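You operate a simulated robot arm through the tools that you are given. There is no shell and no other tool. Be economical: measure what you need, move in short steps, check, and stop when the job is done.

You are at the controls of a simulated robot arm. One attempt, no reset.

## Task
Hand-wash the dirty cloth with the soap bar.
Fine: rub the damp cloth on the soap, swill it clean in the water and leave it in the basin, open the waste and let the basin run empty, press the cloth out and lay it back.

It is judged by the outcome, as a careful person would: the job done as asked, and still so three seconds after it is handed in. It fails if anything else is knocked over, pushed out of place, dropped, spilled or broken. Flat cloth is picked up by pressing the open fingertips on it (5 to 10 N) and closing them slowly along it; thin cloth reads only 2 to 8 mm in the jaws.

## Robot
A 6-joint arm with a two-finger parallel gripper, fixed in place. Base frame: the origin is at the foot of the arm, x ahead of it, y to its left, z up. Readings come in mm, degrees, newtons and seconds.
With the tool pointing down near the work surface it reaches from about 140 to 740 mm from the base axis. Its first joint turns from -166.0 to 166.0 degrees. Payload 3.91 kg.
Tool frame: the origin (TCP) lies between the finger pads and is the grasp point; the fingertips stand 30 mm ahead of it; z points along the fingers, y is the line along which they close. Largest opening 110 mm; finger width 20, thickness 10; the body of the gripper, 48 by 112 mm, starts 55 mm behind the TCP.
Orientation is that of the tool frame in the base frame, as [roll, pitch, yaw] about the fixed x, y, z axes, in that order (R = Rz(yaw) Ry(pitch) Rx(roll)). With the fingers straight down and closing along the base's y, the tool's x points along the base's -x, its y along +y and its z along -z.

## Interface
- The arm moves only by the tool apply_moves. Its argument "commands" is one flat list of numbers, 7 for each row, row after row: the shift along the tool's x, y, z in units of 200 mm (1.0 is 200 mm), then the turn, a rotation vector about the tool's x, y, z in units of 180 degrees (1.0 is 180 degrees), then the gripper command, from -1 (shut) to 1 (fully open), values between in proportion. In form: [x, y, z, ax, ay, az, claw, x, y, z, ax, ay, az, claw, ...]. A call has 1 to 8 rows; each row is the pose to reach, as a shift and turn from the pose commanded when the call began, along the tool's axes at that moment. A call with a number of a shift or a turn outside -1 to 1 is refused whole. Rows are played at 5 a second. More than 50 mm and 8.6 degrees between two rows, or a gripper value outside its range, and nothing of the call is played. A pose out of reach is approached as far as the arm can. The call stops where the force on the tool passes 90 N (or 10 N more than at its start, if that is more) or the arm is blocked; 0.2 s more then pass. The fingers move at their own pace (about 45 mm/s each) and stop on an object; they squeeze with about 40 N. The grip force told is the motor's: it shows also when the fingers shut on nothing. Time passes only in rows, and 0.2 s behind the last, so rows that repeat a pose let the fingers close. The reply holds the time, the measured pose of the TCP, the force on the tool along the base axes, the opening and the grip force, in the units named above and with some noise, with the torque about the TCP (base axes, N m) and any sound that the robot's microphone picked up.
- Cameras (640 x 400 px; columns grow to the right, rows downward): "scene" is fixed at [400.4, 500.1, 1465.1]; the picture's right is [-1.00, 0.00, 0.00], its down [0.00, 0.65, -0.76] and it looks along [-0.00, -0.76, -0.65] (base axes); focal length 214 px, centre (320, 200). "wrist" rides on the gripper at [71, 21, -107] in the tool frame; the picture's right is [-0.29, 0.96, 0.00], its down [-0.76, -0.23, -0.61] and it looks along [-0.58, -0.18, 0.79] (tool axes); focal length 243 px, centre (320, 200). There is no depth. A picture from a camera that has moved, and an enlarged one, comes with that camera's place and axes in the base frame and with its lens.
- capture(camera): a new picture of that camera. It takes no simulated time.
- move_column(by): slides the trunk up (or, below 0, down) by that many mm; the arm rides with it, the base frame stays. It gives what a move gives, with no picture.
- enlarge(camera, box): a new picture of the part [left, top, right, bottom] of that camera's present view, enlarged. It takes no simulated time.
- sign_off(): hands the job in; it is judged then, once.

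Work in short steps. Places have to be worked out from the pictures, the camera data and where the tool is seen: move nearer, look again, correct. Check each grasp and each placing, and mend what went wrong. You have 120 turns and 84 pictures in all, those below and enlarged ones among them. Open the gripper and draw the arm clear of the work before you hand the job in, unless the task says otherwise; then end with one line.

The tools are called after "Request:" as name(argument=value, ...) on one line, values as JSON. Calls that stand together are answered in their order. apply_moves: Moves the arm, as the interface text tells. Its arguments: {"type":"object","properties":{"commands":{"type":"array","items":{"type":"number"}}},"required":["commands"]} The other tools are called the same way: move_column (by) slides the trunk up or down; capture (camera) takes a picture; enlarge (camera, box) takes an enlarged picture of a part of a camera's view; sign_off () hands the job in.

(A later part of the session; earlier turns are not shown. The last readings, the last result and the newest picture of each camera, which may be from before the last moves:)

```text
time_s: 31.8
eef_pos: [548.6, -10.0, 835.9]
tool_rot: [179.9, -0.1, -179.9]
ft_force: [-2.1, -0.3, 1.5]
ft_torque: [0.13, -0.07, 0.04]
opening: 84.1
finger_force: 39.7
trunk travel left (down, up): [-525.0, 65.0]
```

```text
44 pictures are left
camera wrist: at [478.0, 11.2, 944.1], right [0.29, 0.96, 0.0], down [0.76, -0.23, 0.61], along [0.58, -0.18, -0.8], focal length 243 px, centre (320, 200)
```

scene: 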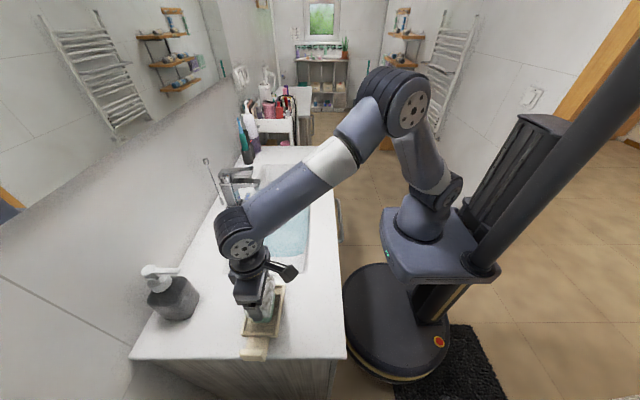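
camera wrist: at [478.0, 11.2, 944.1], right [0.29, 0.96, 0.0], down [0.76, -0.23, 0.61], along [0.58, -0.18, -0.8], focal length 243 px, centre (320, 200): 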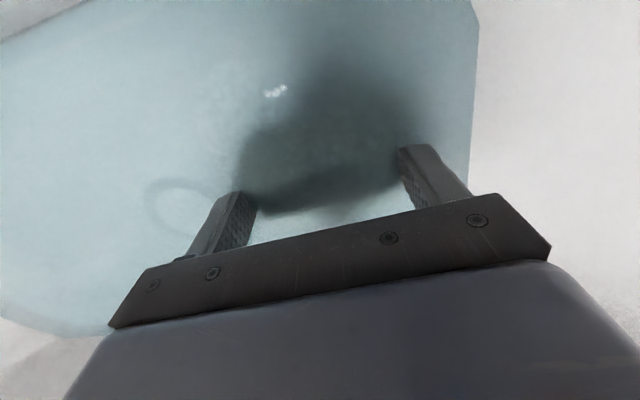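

Submerged with light contact. More swilling with moderate strokes.

Request:
apply_moves(commands=[0.08, 0, -0.01, 0, 0, 0, -0.4, 0.15, 0, -0.01, 0, 0, 0, -0.4, 0.08, 0.05, -0.01, 0, 0, 0, -0.4, 0, 0, -0.01, 0, 0, 0, -0.4, 0.08, -0.05, -0.01, 0, 0, 0, -0.4, 0.15, 0, -0.01, 0, 0, 0, -0.4, 0.08, 0.05, -0.01, 0, 0, 0, -0.4, 0, 0, -0.01, 0, 0, 0, -0.4])

Request:
apply_moves(commands=[0.08, 0, 0, 0, 0, 0, -0.4, 0.15, 0, 0, 0, 0, 0, -0.4, 0.08, 0.05, 0, 0, 0, 0, -0.4, 0, 0, 0, 0, 0, 0, -0.4, 0.08, -0.05, 0, 0, 0, 0, -0.4, 0.15, 0, 0, 0, 0, 0, -0.4, 0.08, 0.05, 0, 0, 0, 0, -0.4, 0, 0, 0, 0, 0, 0, -0.4])

Request:
apply_moves(commands=[0.08, 0, 0, 0, 0, 0, -0.4, 0.15, 0, 0, 0, 0, 0, -0.4, 0.08, 0.05, 0, 0, 0, 0, -0.4, 0, 0, 0, 0, 0, 0, -0.4, 0.08, -0.05, 0, 0, 0, 0, -0.4, 0.15, 0, 0, 0, 0, 0, -0.4, 0.08, 0.05, 0, 0, 0, 0, -0.4, 0, 0, 0, 0, 0, 0, -0.4])

Request:
capture(camera="wrist")

```text
time_s: 33.6
eef_pos: [549.2, -10.8, 838.4]
tool_rot: [-180.0, -0.1, 180.0]
ft_force: [0.1, 0.6, -1.4]
ft_torque: [-0.01, 0.01, 0.01]
opening: 84.3
finger_force: 40.1
trunk travel left (down, up): [-525.0, 65.0]
```

```text
time_s: 35.4
eef_pos: [549.4, -10.7, 839.9]
tool_rot: [-179.9, -0.1, 180.0]
ft_force: [-0.1, 0.9, -1.3]
ft_torque: [0.01, -0.01, 0.0]
opening: 84.3
finger_force: 40.0
trunk travel left (down, up): [-525.0, 65.0]
```

```text
time_s: 37.2
eef_pos: [549.4, -10.8, 838.1]
tool_rot: [-180.0, -0.1, 180.0]
ft_force: [0.8, -0.1, -1.7]
ft_torque: [0.05, 0.04, 0.0]
opening: 84.3
finger_force: 40.7
trunk travel left (down, up): [-525.0, 65.0]
```

```text
43 pictures are left
camera wrist: at [478.6, 11.0, 946.2], right [0.29, 0.96, 0.0], down [0.76, -0.23, 0.61], along [0.58, -0.18, -0.79], focal length 243 px, centre (320, 200)
```

wrist: 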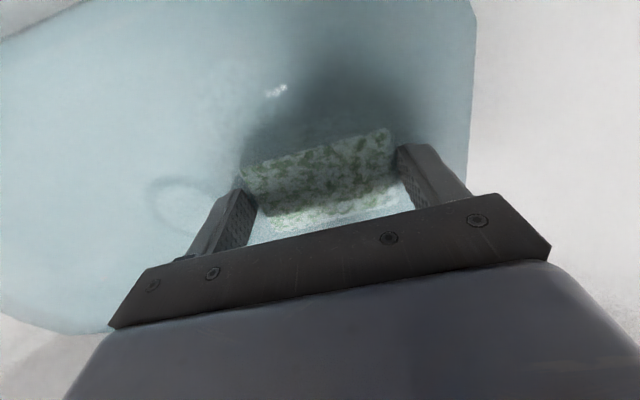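

The lather is coming off and green is showing through. I'll keep swilling fully immersed.

Request:
apply_moves(commands=[0.08, 0, 0.008, 0, 0, 0, -0.4, 0.18, 0, 0.008, 0, 0, 0, -0.4, 0.08, 0.05, 0.008, 0, 0, 0, -0.4, -0.02, 0, 0.008, 0, 0, 0, -0.4, 0.08, -0.05, 0.008, 0, 0, 0, -0.4, 0.18, 0, 0.008, 0, 0, 0, -0.4, 0.08, 0.05, 0.008, 0, 0, 0, -0.4, 0, 0, 0.008, 0, 0, 0, -0.4])

Request:
apply_moves(commands=[0.08, 0, 0, 0, 0, 0, -0.4, 0.18, 0, 0, 0, 0, 0, -0.4, 0.08, 0.05, 0, 0, 0, 0, -0.4, -0.02, 0, 0, 0, 0, 0, -0.4, 0.08, -0.05, 0, 0, 0, 0, -0.4, 0.18, 0, 0, 0, 0, 0, -0.4, 0.08, 0.05, 0, 0, 0, 0, -0.4, 0, 0, 0, 0, 0, 0, -0.4])

Request:
apply_moves(commands=[0.08, 0, 0, 0, 0, 0, -0.4, 0.18, 0, 0, 0, 0, 0, -0.4, 0.08, 0.05, 0, 0, 0, 0, -0.4, -0.02, 0, 0, 0, 0, 0, -0.4, 0.08, -0.05, 0, 0, 0, 0, -0.4, 0.18, 0, 0, 0, 0, 0, -0.4, 0.08, 0.05, 0, 0, 0, 0, -0.4, 0, 0, 0, 0, 0, 0, -0.4])

Request:
apply_moves(commands=[0, 0, -0.08, 0, 0, 0, -0.4, 0, 0, -0.16, 0, 0, 0, -0.4, 0, 0, -0.24, 0, 0, 0, -0.4, 0, 0, -0.24, 0, 0, 0, -0.4])

Request:
capture(camera="wrist")

```text
time_s: 39.0
eef_pos: [549.6, -11.2, 837.3]
tool_rot: [179.9, 0.1, 179.9]
ft_force: [0.9, -0.2, -1.2]
ft_torque: [-0.02, 0.02, -0.02]
opening: 84.3
finger_force: 39.9
trunk travel left (down, up): [-525.0, 65.0]
```

```text
time_s: 40.8
eef_pos: [549.9, -10.5, 836.1]
tool_rot: [180.0, 0.0, -179.9]
ft_force: [-0.1, 0.1, -0.6]
ft_torque: [0.01, 0.03, 0.01]
opening: 84.2
finger_force: 40.1
trunk travel left (down, up): [-525.0, 65.0]
```

```text
time_s: 42.6
eef_pos: [548.8, -11.1, 837.2]
tool_rot: [180.0, 0.0, 179.9]
ft_force: [-0.1, -0.1, -1.1]
ft_torque: [-0.03, -0.02, 0.01]
opening: 84.3
finger_force: 40.1
trunk travel left (down, up): [-525.0, 65.0]
```

```text
time_s: 43.6
eef_pos: [548.7, -10.3, 886.2]
tool_rot: [179.9, 0.0, -180.0]
ft_force: [0.0, -0.3, -1.1]
ft_torque: [-0.02, 0.03, -0.03]
opening: 84.3
finger_force: 39.7
trunk travel left (down, up): [-525.0, 65.0]
```

```text
42 pictures are left
camera wrist: at [477.5, 10.8, 992.7], right [0.29, 0.96, 0.0], down [0.76, -0.23, 0.61], along [0.58, -0.18, -0.79], focal length 243 px, centre (320, 200)
```

wrist: 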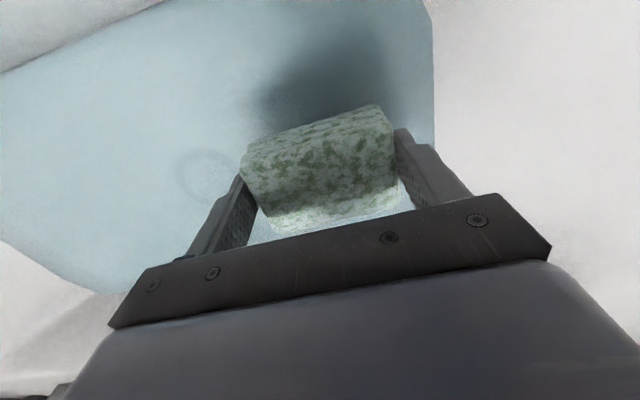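

Stains are gone but white lather remains. Dipping back in for more swilling with wider strokes.

Request:
apply_moves(commands=[0, 0, 0.12, 0, 0, 0, -0.4, 0, 0, 0.24, 0, 0, 0, -0.4, 0.15, 0, 0.24, 0, 0, 0, -0.4, 0, 0.05, 0.24, 0, 0, 0, -0.4, -0.13, 0, 0.24, 0, 0, 0, -0.4, 0, -0.05, 0.24, 0, 0, 0, -0.4, 0.15, 0, 0.24, 0, 0, 0, -0.4, 0, 0, 0.24, 0, 0, 0, -0.4])

Request:
apply_moves(commands=[0.15, 0, 0, 0, 0, 0, -0.4, 0, 0.05, 0, 0, 0, 0, -0.4, -0.13, 0, 0, 0, 0, 0, -0.4, 0, -0.05, 0, 0, 0, 0, -0.4, 0.15, 0, 0, 0, 0, 0, -0.4, 0, 0.05, 0, 0, 0, 0, -0.4, -0.13, 0, 0, 0, 0, 0, -0.4, 0, 0, 0, 0, 0, 0, -0.4])

Request:
apply_moves(commands=[0.15, 0, 0, 0, 0, 0, -0.4, 0, 0.05, 0, 0, 0, 0, -0.4, -0.13, 0, 0, 0, 0, 0, -0.4, 0, -0.05, 0, 0, 0, 0, -0.4, 0.15, 0, 0, 0, 0, 0, -0.4, 0, 0.05, 0, 0, 0, 0, -0.4, -0.13, 0, 0, 0, 0, 0, -0.4, 0, 0, 0, 0, 0, 0, -0.4])

Request:
apply_moves(commands=[0.15, 0, 0, 0, 0, 0, -0.4, 0, 0.05, 0, 0, 0, 0, -0.4, -0.13, 0, 0, 0, 0, 0, -0.4, 0, -0.05, 0, 0, 0, 0, -0.4, 0.15, 0, 0, 0, 0, 0, -0.4, 0, 0.05, 0, 0, 0, 0, -0.4, -0.13, 0, 0, 0, 0, 0, -0.4, 0, 0, 0, 0, 0, 0, -0.4])

Request:
apply_moves(commands=[0, 0, -0.08, 0, 0, 0, -0.4, 0, 0, -0.16, 0, 0, 0, -0.4, 0, 0, -0.24, 0, 0, 0, -0.4, 0, 0, -0.24, 0, 0, 0, -0.4])

Request:
capture(camera="wrist")

```text
time_s: 45.4
eef_pos: [547.6, -11.2, 836.9]
tool_rot: [180.0, 0.1, -179.9]
ft_force: [0.4, -0.2, -2.1]
ft_torque: [-0.02, -0.02, 0.0]
opening: 84.6
finger_force: 40.2
trunk travel left (down, up): [-525.0, 65.0]
```

```text
time_s: 47.2
eef_pos: [549.4, -10.4, 836.8]
tool_rot: [-180.0, -0.1, -180.0]
ft_force: [-0.4, -0.8, -1.4]
ft_torque: [0.03, 0.03, 0.03]
opening: 84.3
finger_force: 40.1
trunk travel left (down, up): [-525.0, 65.0]
```

```text
time_s: 49.0
eef_pos: [549.2, -11.7, 837.1]
tool_rot: [180.0, -0.1, 179.9]
ft_force: [0.5, 0.1, -1.3]
ft_torque: [-0.01, -0.01, 0.01]
opening: 84.4
finger_force: 39.8
trunk travel left (down, up): [-525.0, 65.0]
```

```text
time_s: 50.8
eef_pos: [550.3, -9.8, 836.4]
tool_rot: [179.9, 0.0, 180.0]
ft_force: [0.2, -0.7, -0.6]
ft_torque: [0.04, 0.02, 0.0]
opening: 84.3
finger_force: 39.8
trunk travel left (down, up): [-525.0, 65.0]
```

```text
time_s: 51.8
eef_pos: [548.7, -11.5, 885.8]
tool_rot: [-180.0, -0.1, -180.0]
ft_force: [0.2, 0.2, -0.8]
ft_torque: [0.02, 0.03, -0.01]
opening: 84.2
finger_force: 40.3
trunk travel left (down, up): [-525.0, 65.0]
```

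```text
41 pictures are left
camera wrist: at [478.0, 10.8, 993.2], right [0.29, 0.96, 0.0], down [0.76, -0.23, 0.61], along [0.58, -0.18, -0.79], focal length 243 px, centre (320, 200)
```

wrist: 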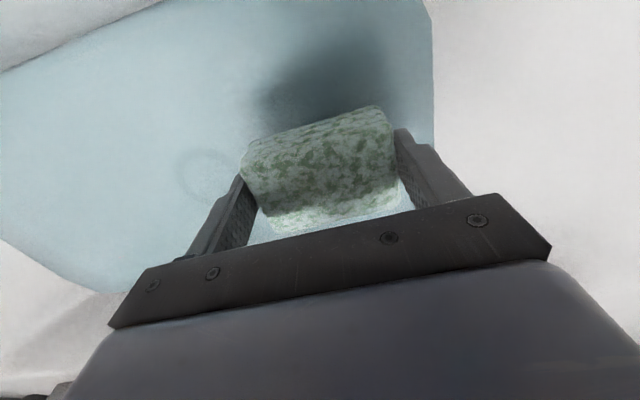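

Request:
enlarge(camera="wrist", box=[220, 90, 420, 240])

```text
2.67 times, centred on (320, 165) of wrist
camera zoom: at [478.0, 10.8, 993.2], right [0.29, 0.96, 0.0], down [0.76, -0.23, 0.61], along [0.58, -0.18, -0.79], focal length 647 px, centre (320, 293)
```

zoom: 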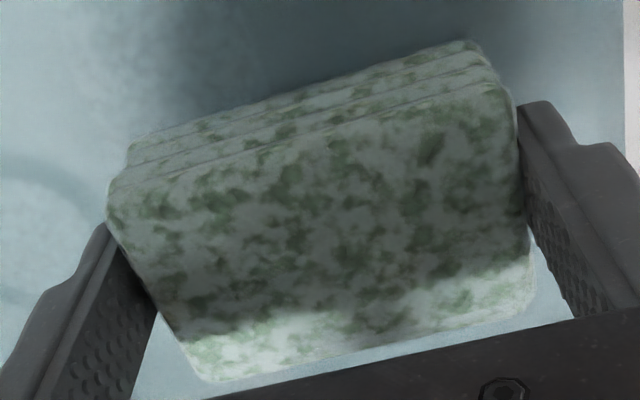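

Lather remains. I'll swill slightly deeper so the cloth is fully under, with longer strokes.

Request:
apply_moves(commands=[0, 0, 0.12, 0, 0, 0, -0.4, 0, 0, 0.25, 0, 0, 0, -0.4, 0.2, 0, 0.255, 0, 0, 0, -0.4, 0, 0, 0.255, 0, 0, 0, -0.4, -0.18, 0, 0.255, 0, 0, 0, -0.4, 0, 0, 0.255, 0, 0, 0, -0.4, 0.2, 0, 0.255, 0, 0, 0, -0.4, 0, 0, 0.255, 0, 0, 0, -0.4])

Request:
apply_moves(commands=[0.2, 0, 0, 0, 0, 0, -0.4, 0, 0, 0, 0, 0, 0, -0.4, -0.18, 0, 0, 0, 0, 0, -0.4, 0, 0, 0, 0, 0, 0, -0.4, 0.2, 0, 0, 0, 0, 0, -0.4, 0, 0, 0, 0, 0, 0, -0.4, -0.18, 0, 0, 0, 0, 0, -0.4, 0, 0, 0, 0, 0, 0, -0.4])

Request:
capture(camera="wrist")

```text
time_s: 53.6
eef_pos: [544.6, -13.5, 836.1]
tool_rot: [179.9, 0.0, 180.0]
ft_force: [-10.3, -16.3, 26.5]
ft_torque: [0.51, 0.18, 0.25]
opening: 84.2
finger_force: 39.7
trunk travel left (down, up): [-525.0, 65.0]
```

```text
time_s: 55.4
eef_pos: [549.2, -10.9, 836.1]
tool_rot: [179.9, 0.1, -180.0]
ft_force: [5.3, -0.2, 26.2]
ft_torque: [1.15, -0.02, -0.29]
opening: 84.2
finger_force: 40.5
trunk travel left (down, up): [-525.0, 65.0]
```

```text
39 pictures are left
camera wrist: at [478.0, 11.4, 943.3], right [0.29, 0.96, 0.0], down [0.76, -0.23, 0.61], along [0.58, -0.18, -0.79], focal length 243 px, centre (320, 200)
```

wrist: 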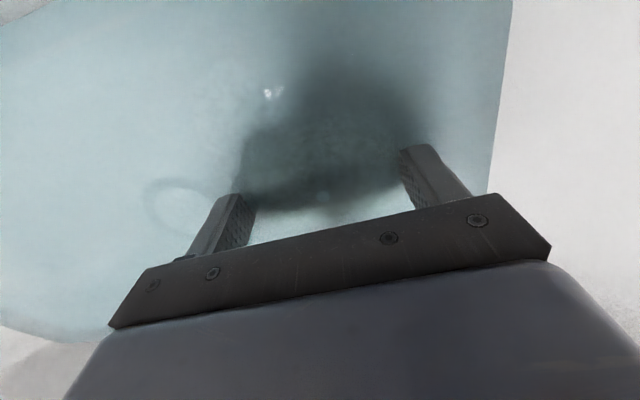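

Drag on the bottom is 26 N. I'll ease up 2 mm and continue.

Request:
apply_moves(commands=[0, 0, -0.012, 0, 0, 0, -0.4, 0.15, 0.05, -0.012, 0, 0, 0, -0.4, 0, 0.05, -0.012, 0, 0, 0, -0.4, -0.13, 0, -0.012, 0, 0, 0, -0.4, 0, 0, -0.012, 0, 0, 0, -0.4, 0.15, 0.05, -0.012, 0, 0, 0, -0.4, 0, 0.05, -0.012, 0, 0, 0, -0.4, -0.13, 0, -0.012, 0, 0, 0, -0.4])

Request:
apply_moves(commands=[0.15, 0, 0, 0, 0, 0, -0.4, 0.28, 0, 0, 0, 0, 0, -0.4, 0.15, 0, 0, 0, 0, 0, -0.4, 0, 0, 0, 0, 0, 0, -0.4, 0.15, 0, 0, 0, 0, 0, -0.4, 0.28, 0, 0, 0, 0, 0, -0.4, 0.15, 0, 0, 0, 0, 0, -0.4, 0, 0, 0, 0, 0, 0, -0.4])

Request:
apply_moves(commands=[0.15, 0, 0, 0, 0, 0, -0.4, 0.28, 0, 0, 0, 0, 0, -0.4, 0.15, 0, 0, 0, 0, 0, -0.4, 0, 0, 0, 0, 0, 0, -0.4, 0.15, 0, 0, 0, 0, 0, -0.4, 0.28, 0, 0, 0, 0, 0, -0.4, 0.15, 0, 0, 0, 0, 0, -0.4, 0.13, 0, 0, 0, 0, 0, -0.4])

Request:
apply_moves(commands=[0, 0, -0.08, 0, 0, 0, -0.4, 0, 0, -0.16, 0, 0, 0, -0.4, 0, 0, -0.24, 0, 0, 0, -0.4, 0, 0, -0.24, 0, 0, 0, -0.4])

Request:
enlarge(camera="wrist", box=[220, 90, 420, 240])

```text
time_s: 57.2
eef_pos: [575.9, -9.6, 837.3]
tool_rot: [-180.0, -0.1, -179.9]
ft_force: [-0.1, -0.3, -0.6]
ft_torque: [-0.04, 0.0, -0.03]
opening: 84.3
finger_force: 40.1
trunk travel left (down, up): [-525.0, 65.0]
```

```text
time_s: 59.0
eef_pos: [576.3, -10.9, 837.4]
tool_rot: [180.0, 0.0, -180.0]
ft_force: [0.4, 0.2, -0.2]
ft_torque: [-0.02, 0.0, 0.01]
opening: 84.0
finger_force: 40.0
trunk travel left (down, up): [-525.0, 65.0]
```

```text
time_s: 60.8
eef_pos: [549.0, -10.5, 837.8]
tool_rot: [-180.0, 0.0, 180.0]
ft_force: [0.5, 0.9, -0.7]
ft_torque: [-0.03, 0.03, -0.03]
opening: 84.3
finger_force: 40.1
trunk travel left (down, up): [-525.0, 65.0]
```

```text
time_s: 61.8
eef_pos: [549.4, -11.5, 886.3]
tool_rot: [-179.9, 0.1, -180.0]
ft_force: [0.4, -0.6, -1.9]
ft_torque: [-0.01, 0.01, 0.02]
opening: 84.2
finger_force: 40.5
trunk travel left (down, up): [-525.0, 65.0]
```

```text
2.67 times, centred on (320, 165) of wrist
camera zoom: at [478.6, 11.1, 992.9], right [0.29, 0.96, 0.0], down [0.76, -0.23, 0.61], along [0.58, -0.18, -0.79], focal length 647 px, centre (320, 293)
```

zoom: 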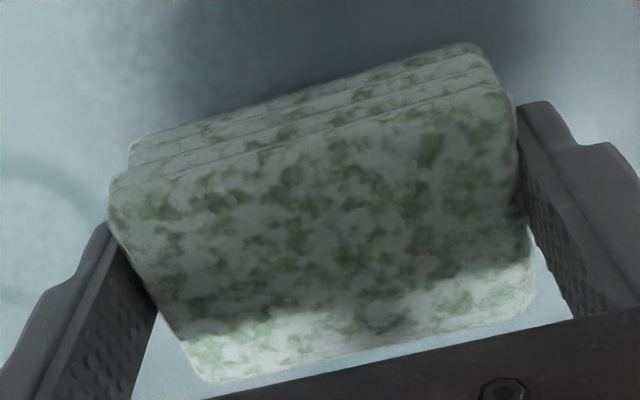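

No further change: the dirt is gone and what's left looks like residual suds that pressing should remove. I'll set the cloth down at y≈-25, on the basin floor clear of the plug, and release.

Request:
apply_moves(commands=[0, -0.07, 0.1, 0, 0, 0, -0.4, 0, -0.07, 0.2, 0, 0, 0, -0.4, 0, -0.07, 0.245, 0, 0, 0, -0.4, 0, -0.07, 0.25, 0, 0, 0, -0.4])

Request:
apply_moves(commands=[0, 0, 0, 0, 0, 0, 0.0, 0, 0, 0, 0, 0, 0, 0.6, 0, 0, 0, 0, 0, 0, 0.75, 0, 0, 0, 0, 0, 0, 0.75])

Request:
capture(camera="wrist")

```text
time_s: 62.8
eef_pos: [549.6, -23.5, 835.1]
tool_rot: [180.0, 0.0, 180.0]
ft_force: [1.2, 0.2, -1.1]
ft_torque: [-0.01, 0.04, 0.05]
opening: 84.2
finger_force: 40.1
trunk travel left (down, up): [-525.0, 65.0]
```

```text
time_s: 63.8
eef_pos: [549.6, -24.6, 835.0]
tool_rot: [180.0, 0.0, -180.0]
ft_force: [0.3, -0.1, 0.0]
ft_torque: [0.03, 0.01, -0.05]
opening: 96.3
finger_force: 0.1
trunk travel left (down, up): [-525.0, 65.0]
```

```text
37 pictures are left
camera wrist: at [478.3, -2.4, 942.3], right [0.29, 0.96, 0.0], down [0.76, -0.23, 0.61], along [0.58, -0.18, -0.79], focal length 243 px, centre (320, 200)
```

wrist: 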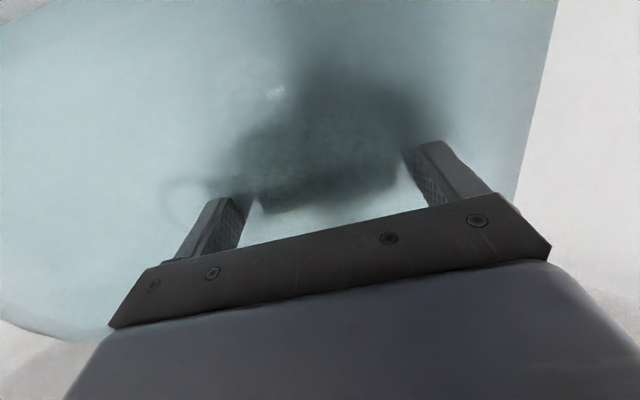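

Released on the floor of the basin. Raising straight up and looking at the waste controls.

Request:
apply_moves(commands=[0, 0, -0.1, 0, 0, 0, 0.75, 0, 0, -0.3, 0, 0, 0, 0.75, 0, 0, -0.5, 0, 0, 0, 0.75, 0, 0, -0.75, 0, 0, 0, 0.75, 0, 0, -1, 0, 0, 0, 0.75])

Request:
capture(camera="wrist")

Request:
enlarge(camera="scene", box=[190, 140, 290, 240])

```text
time_s: 65.0
eef_pos: [549.1, -24.0, 1034.8]
tool_rot: [179.9, 0.0, -179.9]
ft_force: [-0.3, 0.0, 0.4]
ft_torque: [-0.01, 0.02, 0.02]
opening: 96.0
finger_force: 0.0
trunk travel left (down, up): [-525.0, 65.0]
```

```text
36 pictures are left
camera wrist: at [478.1, -2.8, 1141.2], right [0.29, 0.96, 0.0], down [0.76, -0.23, 0.61], along [0.58, -0.18, -0.79], focal length 243 px, centre (320, 200)
```

wrist: 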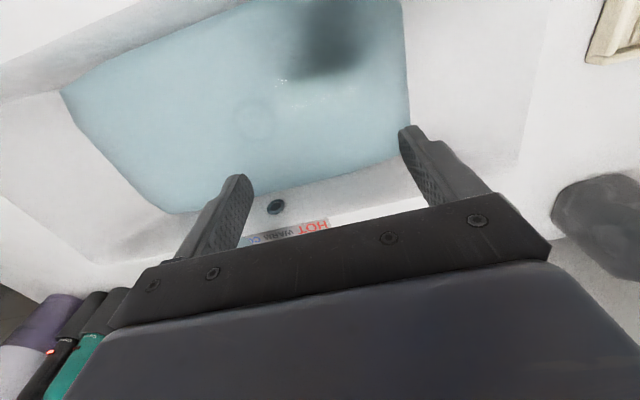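

```text
4.00 times, centred on (240, 190) of scene
camera zoom: at [400.4, 500.1, 1465.1], right [-1.0, 0.0, 0.0], down [0.0, 0.65, -0.76], along [0.0, -0.76, -0.65], focal length 858 px, centre (640, 240)
```

zoom: 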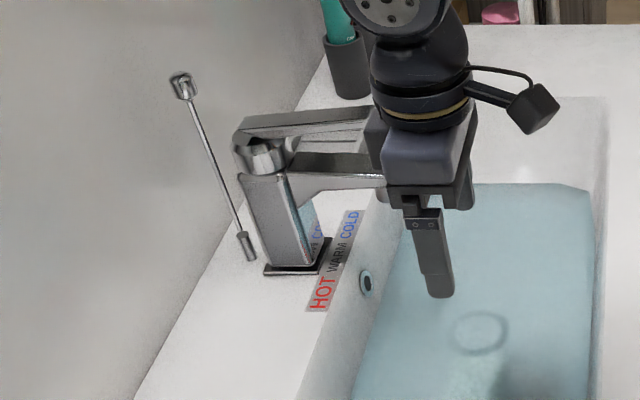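

A thin rod with a knob stands behind the tap at roughly (782,-127), knob at z≈1095, and the plug sits in the floor. I'll zoom in on both to see which one opens the waste.

Request:
enlarge(camera="scene", box=[196, 150, 246, 215])

Request:
enlarge(camera="wrist", box=[200, 60, 360, 160])

```text
6.15 times, centred on (221, 182) of scene
camera zoom: at [400.4, 500.1, 1465.1], right [-1.0, 0.0, 0.0], down [0.0, 0.65, -0.76], along [0.0, -0.76, -0.65], focal length 1320 px, centre (929, 308)
```

zoom: 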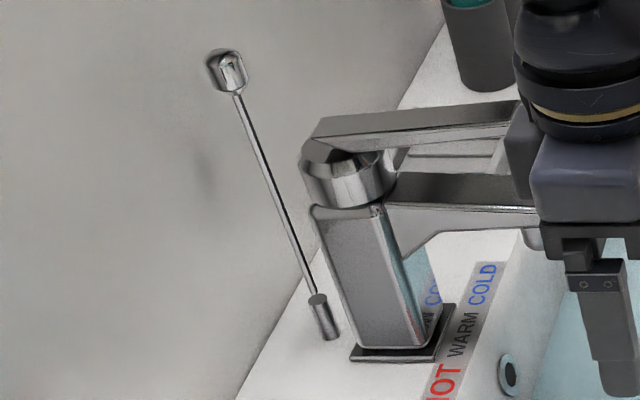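

```text
4.00 times, centred on (280, 110) of wrist
camera zoom: at [478.1, -2.8, 1141.2], right [0.29, 0.96, 0.0], down [0.76, -0.23, 0.61], along [0.58, -0.18, -0.79], focal length 970 px, centre (480, 560)
```

zoom: 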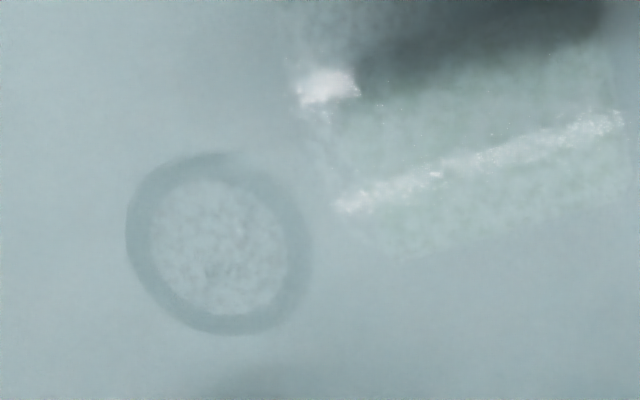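

It's a pop-up lift rod: knob at about (781,-127), z 1084–1107, raised, so the waste is closed. It's beyond straight-down reach, so I'll tilt the tool forward 30° and grip the knob from above the tap. First an intermediate high pose.

Request:
apply_moves(commands=[0, 0, -0.25, 0, 0, 0, 0.1, 0, -0.1, -0.45, 0, -0.0417, 0, 0.1, -0.1, -0.25, -0.6, 0, -0.0833, 0, 0.1, -0.2, -0.4, -0.75, 0, -0.125, 0, 0.1, -0.35, -0.515, -0.825, 0, -0.1667, 0, 0.1, -0.505, -0.515, -0.825, 0, -0.1667, 0, 0.1])

Request:
capture(camera="wrist")

Request:
enlarge(camera="scene", box=[180, 80, 340, 240])

```text
time_s: 66.4
eef_pos: [652.1, -128.7, 1201.0]
tool_rot: [179.9, 30.1, 180.0]
ft_force: [-0.4, 0.1, 0.0]
ft_torque: [0.04, -0.03, -0.03]
opening: 60.6
finger_force: 0.0
trunk travel left (down, up): [-525.0, 65.0]
```

```text
32 pictures are left
camera wrist: at [535.7, -106.6, 1257.5], right [0.25, 0.96, 0.15], down [0.35, -0.23, 0.91], along [0.9, -0.18, -0.4], focal length 243 px, centre (320, 200)
```

wrist: 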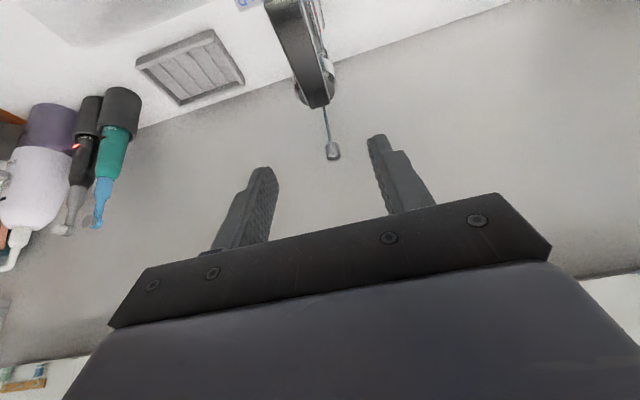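

```text
2.50 times, centred on (260, 160) of scene
camera zoom: at [400.4, 500.1, 1465.1], right [-1.0, 0.0, 0.0], down [0.0, 0.65, -0.76], along [0.0, -0.76, -0.65], focal length 536 px, centre (470, 300)
```

zoom: 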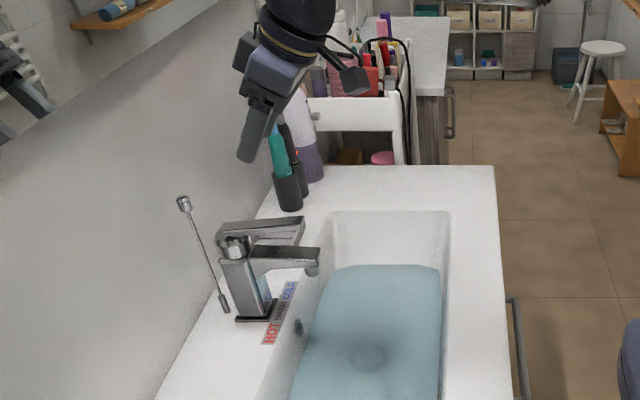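

The wrist view shows the knob between the fingers; best estimate is (779,-130,1094). I'll line up and approach to about 60 mm short along the finger axis.

Request:
apply_moves(commands=[-0.15, -0.005, 0, 0, 0, 0, 0.1, -0.28, -0.005, 0.1, 0, 0, 0, 0.1, -0.28, -0.005, 0.25, 0, 0, 0, 0.1, -0.28, -0.005, 0.38, 0, 0, 0, 0.1])

Request:
capture(camera="wrist")

Request:
enlarge(camera="scene", box=[180, 100, 280, 220])

```text
time_s: 67.4
eef_pos: [736.8, -130.1, 1161.4]
tool_rot: [180.0, 30.0, -180.0]
ft_force: [-0.6, 0.0, -0.1]
ft_torque: [-0.01, 0.0, 0.02]
opening: 60.6
finger_force: 0.0
trunk travel left (down, up): [-525.0, 65.0]
```

```text
30 pictures are left
camera wrist: at [621.8, -108.0, 1219.3], right [0.25, 0.96, 0.15], down [0.35, -0.23, 0.91], along [0.9, -0.18, -0.4], focal length 243 px, centre (320, 200)
```

wrist: 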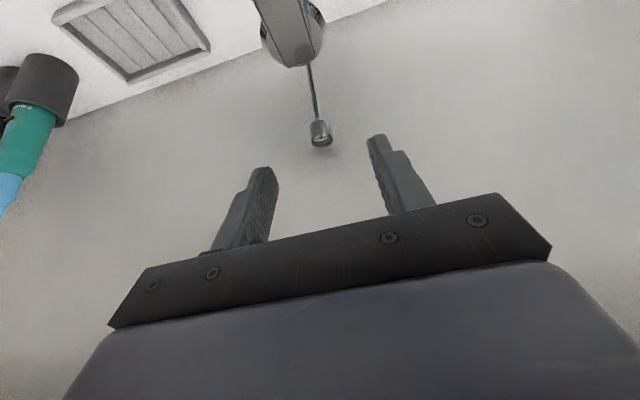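

```text
3.33 times, centred on (230, 160) of scene
camera zoom: at [400.4, 500.1, 1465.1], right [-1.0, 0.0, 0.0], down [0.0, 0.65, -0.76], along [0.0, -0.76, -0.65], focal length 715 px, centre (620, 333)
```

zoom: 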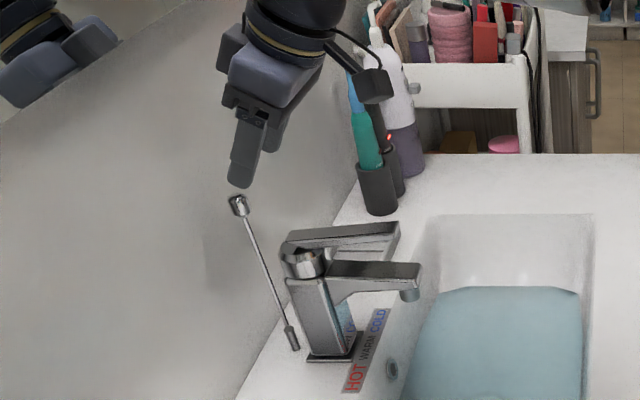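

Knob confirmed at (779,-131,1094). Advancing so the fingertips straddle it.

Request:
apply_moves(commands=[-0.013, -0.005, 0.1, 0, 0, 0, 0.1, -0.013, -0.005, 0.2, 0, 0, 0, 0.1, -0.013, -0.005, 0.29, 0, 0, 0, 0.1])

Request:
capture(camera="wrist")

Request:
enlarge(camera="scene", box=[190, 130, 250, 200])

```text
time_s: 68.2
eef_pos: [768.9, -129.7, 1113.7]
tool_rot: [-179.9, 30.1, 180.0]
ft_force: [0.3, 0.6, 0.2]
ft_torque: [0.01, -0.02, 0.0]
opening: 60.6
finger_force: 0.1
trunk travel left (down, up): [-525.0, 65.0]
```

```text
28 pictures are left
camera wrist: at [653.2, -108.0, 1171.0], right [0.25, 0.96, 0.15], down [0.35, -0.23, 0.91], along [0.9, -0.18, -0.4], focal length 243 px, centre (320, 200)
```

wrist: 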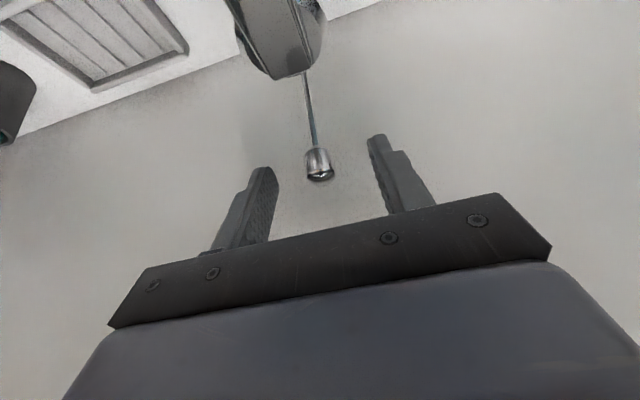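

```text
5.71 times, centred on (220, 165) of scene
camera zoom: at [400.4, 500.1, 1465.1], right [-1.0, 0.0, 0.0], down [0.0, 0.65, -0.76], along [0.0, -0.76, -0.65], focal length 1226 px, centre (891, 400)
```

zoom: 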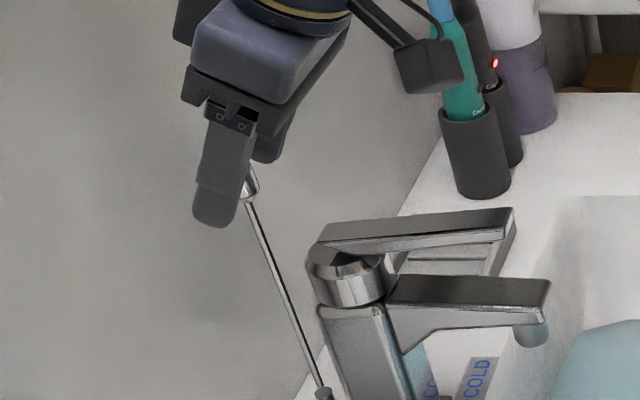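

Knob is between the fingertips. Closing on it.

Request:
apply_moves(commands=[0, -0.005, 0, 0, 0, 0, -0.2, 0, -0.005, 0, 0, 0, 0, -0.5, 0, -0.005, 0, 0, 0, 0, -0.8, 0, -0.005, 0, 0, 0, 0, -1, 0, -0.005, 0, 0, 0, 0, -1])

Request:
capture(camera="wrist")

```text
time_s: 69.4
eef_pos: [767.6, -129.4, 1113.3]
tool_rot: [-179.9, 30.0, -179.9]
ft_force: [0.3, 4.5, -1.0]
ft_torque: [-0.33, 0.08, 0.05]
opening: 17.4
finger_force: 45.4
trunk travel left (down, up): [-525.0, 65.0]
```

```text
26 pictures are left
camera wrist: at [653.2, -108.0, 1171.1], right [0.25, 0.96, 0.15], down [0.35, -0.23, 0.91], along [0.9, -0.17, -0.4], focal length 243 px, centre (320, 200)
```

wrist: 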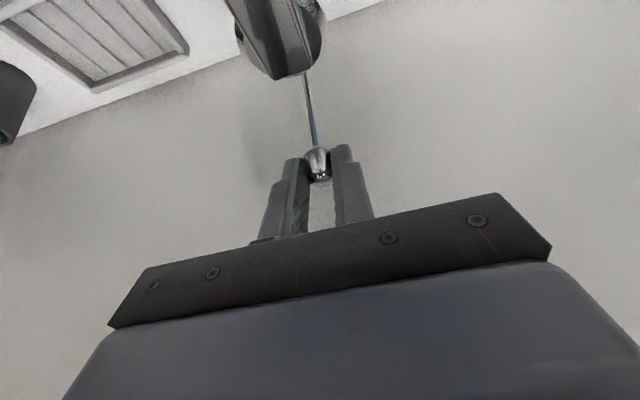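

Knob gripped at 17.4 mm. Pushing straight down in small steps while watching the force.

Request:
apply_moves(commands=[0.005, 0, 0.00866, 0, 0, 0, -1, 0.01, 0, 0.0173, 0, 0, 0, -1, 0.015, 0, 0.026, 0, 0, 0, -1, 0.02, 0, 0.0346, 0, 0, 0, -1])

Request:
enlarge(camera="scene", box=[180, 140, 320, 260])

```text
time_s: 70.4
eef_pos: [768.1, -130.4, 1106.8]
tool_rot: [180.0, 30.0, -179.9]
ft_force: [1.4, 6.3, 0.2]
ft_torque: [-0.29, -0.47, 0.11]
opening: 17.4
finger_force: 44.9
trunk travel left (down, up): [-525.0, 65.0]
```

```text
3.33 times, centred on (250, 200) of scene
camera zoom: at [400.4, 500.1, 1465.1], right [-1.0, 0.0, 0.0], down [0.0, 0.65, -0.76], along [0.0, -0.76, -0.65], focal length 715 px, centre (553, 200)
```

zoom: 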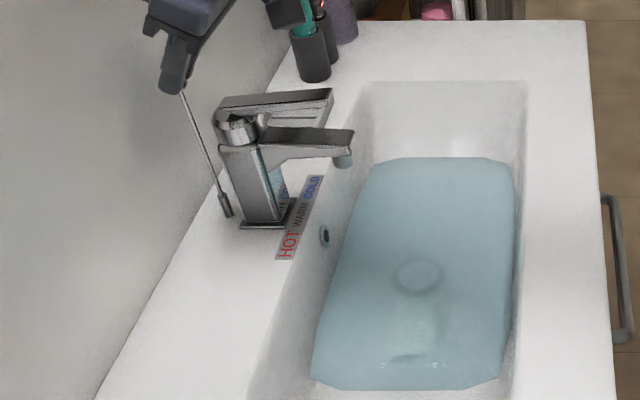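

It moves down freely. Continuing another 24 mm.

Request:
apply_moves(commands=[0.01, 0, 0.0173, 0, 0, 0, -1, 0.02, 0, 0.0346, 0, 0, 0, -1, 0.03, 0, 0.052, 0, 0, 0, -1, 0.04, 0, 0.0693, 0, 0, 0, -1, 0.05, 0, 0.0866, 0, 0, 0, -1, 0.06, 0, 0.104, 0, 0, 0, -1])

Request:
enlarge(camera="scene", box=[180, 140, 320, 260])

```text
time_s: 71.8
eef_pos: [767.8, -130.1, 1088.2]
tool_rot: [-179.7, 30.7, -179.9]
ft_force: [2.6, 6.7, 32.9]
ft_torque: [0.25, -0.46, 0.11]
opening: 17.6
finger_force: 44.7
trunk travel left (down, up): [-525.0, 65.0]
```

```text
3.33 times, centred on (250, 200) of scene
camera zoom: at [400.4, 500.1, 1465.1], right [-1.0, 0.0, 0.0], down [0.0, 0.65, -0.76], along [0.0, -0.76, -0.65], focal length 715 px, centre (553, 200)
```

zoom: 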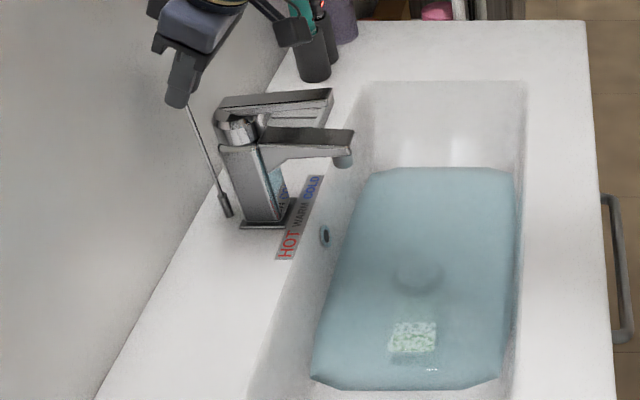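

The rod hit its stop and the water level is dropping, so the waste is open. I'll relieve the force, release the knob, and back off along the finger axis.

Request:
apply_moves(commands=[-0.01, 0, -0.0173, 0, 0, 0, -1, -0.015, 0, -0.026, 0, 0, 0, -0.8, -0.015, 0, -0.026, 0, 0, 0, -0.4, -0.015, 0, -0.026, 0, 0, 0, 0.0, -0.015, 0, -0.026, 0, 0, 0, 0.1, -0.015, 0, -0.15, 0, 0, 0, 0.1, -0.015, 0, -0.35, 0, 0, 0, 0.1, -0.015, 0, -0.55, 0, 0, 0, 0.1])

Request:
enlarge(camera="scene", box=[180, 140, 320, 260])

```text
time_s: 73.6
eef_pos: [714.9, -131.2, 1178.4]
tool_rot: [179.9, 30.0, 179.9]
ft_force: [-1.3, -0.1, 0.1]
ft_torque: [0.01, 0.05, -0.02]
opening: 60.4
finger_force: 0.0
trunk travel left (down, up): [-525.0, 65.0]
```

```text
3.33 times, centred on (250, 200) of scene
camera zoom: at [400.4, 500.1, 1465.1], right [-1.0, 0.0, 0.0], down [0.0, 0.65, -0.76], along [0.0, -0.76, -0.65], focal length 715 px, centre (553, 200)
```

zoom: 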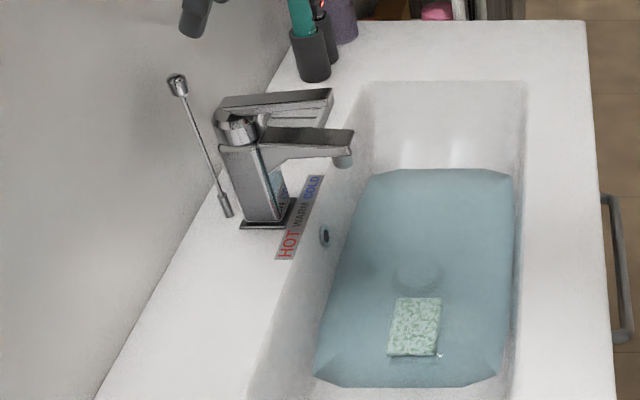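

Water is falling and the cloth lies clear of the waste. I'll bring the tool back to vertical over the cloth while it drains.

Request:
apply_moves(commands=[0.2, 0, -0.115, 0, 0.0417, 0, 0.1, 0.4, 0.05, -0.23, 0, 0.0833, 0, 0.1, 0.55, 0.2, -0.3, 0, 0.125, 0, 0.1, 0.7, 0.35, -0.3, 0, 0.1667, 0, -0.4, 0.869, 0.45, -0.2, 0, 0.1667, 0, -1, 0.869, 0.535, -0.155, 0, 0.1667, 0, -1, 0.869, 0.535, -0.155, 0, 0.1667, 0, -1, 0.869, 0.535, -0.155, 0, 0.1667, 0, -1])

Request:
enlarge(camera="scene", box=[180, 140, 320, 260])

```text
time_s: 75.4
eef_pos: [548.1, -23.9, 1118.4]
tool_rot: [-179.9, 0.0, 179.9]
ft_force: [-0.1, 0.8, 0.7]
ft_torque: [0.01, 0.02, 0.0]
opening: 0.0
finger_force: 37.2
trunk travel left (down, up): [-525.0, 65.0]
```

```text
3.33 times, centred on (250, 200) of scene
camera zoom: at [400.4, 500.1, 1465.1], right [-1.0, 0.0, 0.0], down [0.0, 0.65, -0.76], along [0.0, -0.76, -0.65], focal length 715 px, centre (553, 200)
```

zoom: 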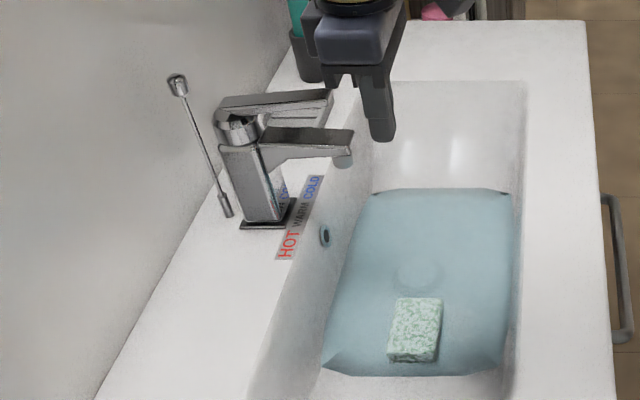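

Draining well. I'll wait a few seconds.

Request:
apply_moves(commands=[0, 0, 0, 0, 0, 0, -1, 0, 0, 0, 0, 0, 0, -1, 0, 0, 0, 0, 0, 0, -1, 0, 0, 0, 0, 0, 0, -1, 0, 0, 0, 0, 0, 0, -1, 0, 0, 0, 0, 0, 0, -1, 0, 0, 0, 0, 0, 0, -1, 0, 0, 0, 0, 0, 0, -1])

Request:
apply_moves(commands=[0, 0, 0, 0, 0, 0, -1, 0, 0, 0, 0, 0, 0, -1, 0, 0, 0, 0, 0, 0, -1, 0, 0, 0, 0, 0, 0, -1, 0, 0, 0, 0, 0, 0, -1, 0, 0, 0, 0, 0, 0, -1, 0, 0, 0, 0, 0, 0, -1, 0, 0, 0, 0, 0, 0, -1])

Request:
apply_moves(commands=[0, 0, 0, 0, 0, 0, -1, 0, 0, 0, 0, 0, 0, -1, 0, 0, 0, 0, 0, 0, -1, 0, 0, 0, 0, 0, 0, -1, 0, 0, 0, 0, 0, 0, -1, 0, 0, 0, 0, 0, 0, -1, 0, 0, 0, 0, 0, 0, -1, 0, 0, 0, 0, 0, 0, -1])

Request:
enlarge(camera="scene", box=[180, 140, 320, 260])

Request:
capture(camera="wrist")

```text
time_s: 77.2
eef_pos: [549.3, -24.1, 1117.9]
tool_rot: [179.9, 0.1, 180.0]
ft_force: [0.6, 0.1, -1.3]
ft_torque: [0.0, 0.01, 0.04]
opening: 0.0
finger_force: 37.8
trunk travel left (down, up): [-525.0, 65.0]
```

```text
time_s: 79.0
eef_pos: [548.4, -24.2, 1117.5]
tool_rot: [-180.0, 0.1, -180.0]
ft_force: [-0.1, 0.3, -0.1]
ft_torque: [-0.01, -0.02, 0.02]
opening: 0.0
finger_force: 37.1
trunk travel left (down, up): [-525.0, 65.0]
```

```text
time_s: 80.8
eef_pos: [549.4, -24.1, 1118.4]
tool_rot: [-179.9, 0.1, -179.9]
ft_force: [-0.5, 0.2, -0.3]
ft_torque: [-0.02, 0.0, -0.01]
opening: 0.0
finger_force: 37.7
trunk travel left (down, up): [-525.0, 65.0]
```

```text
3.33 times, centred on (250, 200) of scene
camera zoom: at [400.4, 500.1, 1465.1], right [-1.0, 0.0, 0.0], down [0.0, 0.65, -0.76], along [0.0, -0.76, -0.65], focal length 715 px, centre (553, 200)
```

zoom: 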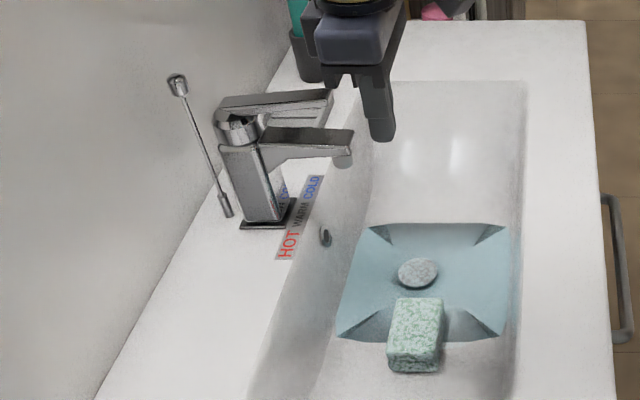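

```text
20 pictures are left
camera wrist: at [477.9, -2.1, 1225.4], right [0.29, 0.96, 0.0], down [0.76, -0.23, 0.61], along [0.58, -0.18, -0.79], focal length 243 px, centre (320, 200)
```

wrist: 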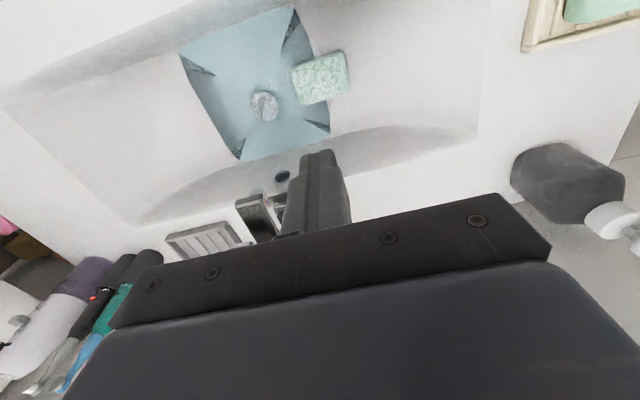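

The basin is almost empty and the plug has popped up. I'll lower the closed fingers toward the cloth top (~z 834) while the last water runs out.

Request:
apply_moves(commands=[0, 0, 0.15, 0, 0, 0, -1, 0, 0, 0.3, 0, 0, 0, -1, 0, 0, 0.45, 0, 0, 0, -1, 0, 0, 0.6, 0, 0, 0, -1, 0, 0, 0.75, 0, 0, 0, -1, 0, 0, 0.9, 0, 0, 0, -1, 0, 0, 0.95, 0, 0, 0, -1, 0, 0, 0.95, 0, 0, 0, -1])

Request:
apply_moves(commands=[0, 0, 0.1, 0, 0, 0, -1, 0, 0, 0.15, 0, 0, 0, -1, 0, 0, 0.2, 0, 0, 0, -1, 0, 0, 0.2, 0, 0, 0, -1, 0, 0, 0.2, 0, 0, 0, -1, 0, 0, 0.2, 0, 0, 0, -1, 0, 0, 0.2, 0, 0, 0, -1, 0, 0, 0.2, 0, 0, 0, -1])

Request:
capture(camera="wrist")

Request:
enlarge(camera="scene", box=[180, 140, 320, 260])

```text
time_s: 82.6
eef_pos: [549.2, -24.3, 927.9]
tool_rot: [179.9, 0.0, -180.0]
ft_force: [-0.3, -0.2, 0.1]
ft_torque: [-0.01, -0.03, 0.03]
opening: 0.0
finger_force: 37.6
trunk travel left (down, up): [-525.0, 65.0]
```

```text
time_s: 84.4
eef_pos: [549.1, -23.2, 888.4]
tool_rot: [-180.0, 0.1, -179.9]
ft_force: [-0.1, 1.0, -0.2]
ft_torque: [0.0, -0.03, 0.02]
opening: 0.0
finger_force: 37.9
trunk travel left (down, up): [-525.0, 65.0]
```

```text
19 pictures are left
camera wrist: at [478.5, -1.7, 995.8], right [0.29, 0.96, 0.0], down [0.76, -0.23, 0.61], along [0.58, -0.18, -0.79], focal length 243 px, centre (320, 200)
```

wrist: 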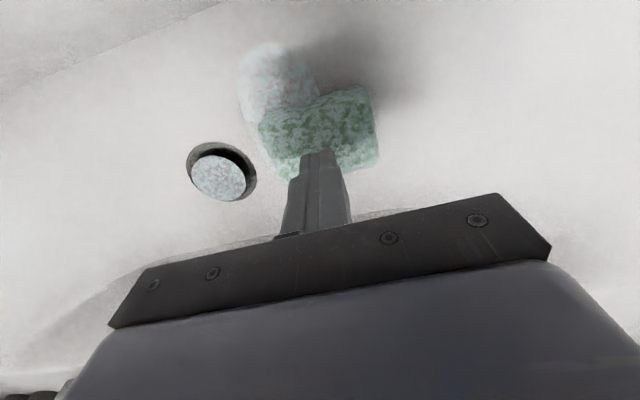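

```text
3.33 times, centred on (250, 200) of scene
camera zoom: at [400.4, 500.1, 1465.1], right [-1.0, 0.0, 0.0], down [0.0, 0.65, -0.76], along [0.0, -0.76, -0.65], focal length 715 px, centre (553, 200)
```

zoom: 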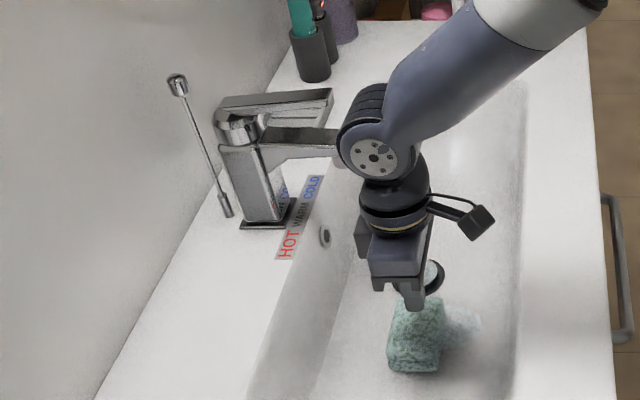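

The basin is empty. Pressing down on the cloth slowly with closed fingers.

Request:
apply_moves(commands=[0, 0, 0.03, 0, 0, 0, -1, 0, 0, 0.06, 0, 0, 0, -1, 0, 0, 0.09, 0, 0, 0, -1, 0, 0, 0.105, 0, 0, 0, -1])

```text
time_s: 85.4
eef_pos: [549.1, -24.1, 867.5]
tool_rot: [-180.0, 0.0, -179.9]
ft_force: [1.1, 0.1, -1.1]
ft_torque: [-0.02, 0.02, -0.01]
opening: 0.0
finger_force: 37.4
trunk travel left (down, up): [-525.0, 65.0]
```

Request:
apply_moves(commands=[0, 0, 0.01, 0, 0, 0, -1, 0, 0, 0.02, 0, 0, 0, -1, 0, 0, 0.03, 0, 0, 0, -1, 0, 0, 0.035, 0, 0, 0, -1])

```text
time_s: 86.4
eef_pos: [550.2, -23.2, 860.4]
tool_rot: [-179.9, -0.2, 180.0]
ft_force: [0.4, 0.4, -0.4]
ft_torque: [0.0, 0.01, -0.03]
opening: 0.1
finger_force: 37.9
trunk travel left (down, up): [-525.0, 65.0]
```

Request:
apply_moves(commands=[0, 0, 0.01, 0, 0, 0, -1, 0, 0, 0.02, 0, 0, 0, -1, 0, 0, 0.03, 0, 0, 0, -1, 0, 0, 0.03, 0, 0, 0, -1])

Request:
enlarge(camera="wrist", box=[180, 60, 440, 240])

```text
time_s: 87.4
eef_pos: [549.9, -23.6, 858.6]
tool_rot: [179.9, 0.4, 180.0]
ft_force: [-1.8, 1.1, 35.2]
ft_torque: [0.15, 0.14, -0.01]
opening: 0.0
finger_force: 37.5
trunk travel left (down, up): [-525.0, 65.0]
```

```text
2.22 times, centred on (310, 150) of wrist
camera zoom: at [477.7, -2.2, 964.3], right [0.29, 0.96, 0.0], down [0.76, -0.23, 0.61], along [0.59, -0.18, -0.79], focal length 539 px, centre (342, 311)
```

zoom: 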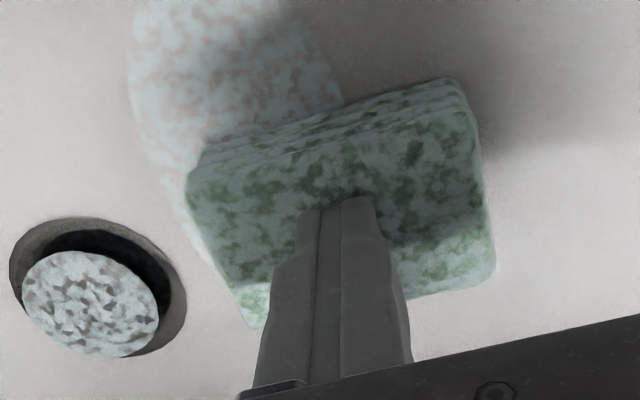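

Contact made at 35 N. I'll press a bit harder and hold, then look.

Request:
apply_moves(commands=[0, 0, 0.01, 0, 0, 0, -1, 0, 0, 0.015, 0, 0, 0, -1, 0, 0, 0.015, 0, 0, 0, -1, 0, 0, 0.015, 0, 0, 0, -1, 0, 0, 0.015, 0, 0, 0, -1, 0, 0, 0.015, 0, 0, 0, -1, 0, 0, 0.015, 0, 0, 0, -1, 0, 0, 0.015, 0, 0, 0, -1])

Request:
enlarge(camera="wrist", box=[180, 60, 440, 240])

```text
time_s: 89.2
eef_pos: [549.2, -25.0, 857.2]
tool_rot: [180.0, 0.7, -180.0]
ft_force: [-3.5, -0.1, 65.8]
ft_torque: [0.15, 0.36, 0.04]
opening: 0.0
finger_force: 38.0
trunk travel left (down, up): [-525.0, 65.0]
```

```text
2.22 times, centred on (310, 150) of wrist
camera zoom: at [477.4, -2.7, 963.5], right [0.29, 0.96, 0.0], down [0.75, -0.23, 0.62], along [0.59, -0.18, -0.79], focal length 539 px, centre (342, 311)
```

zoom: 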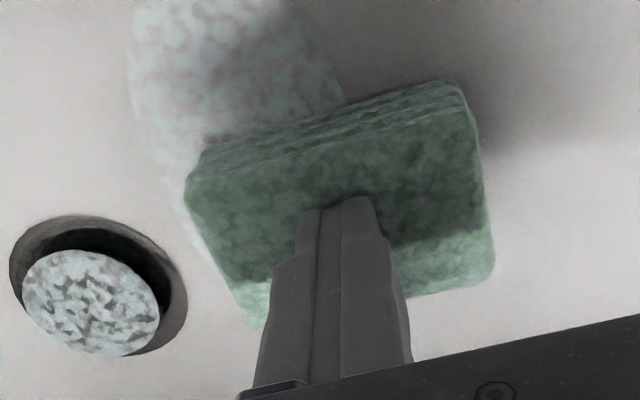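

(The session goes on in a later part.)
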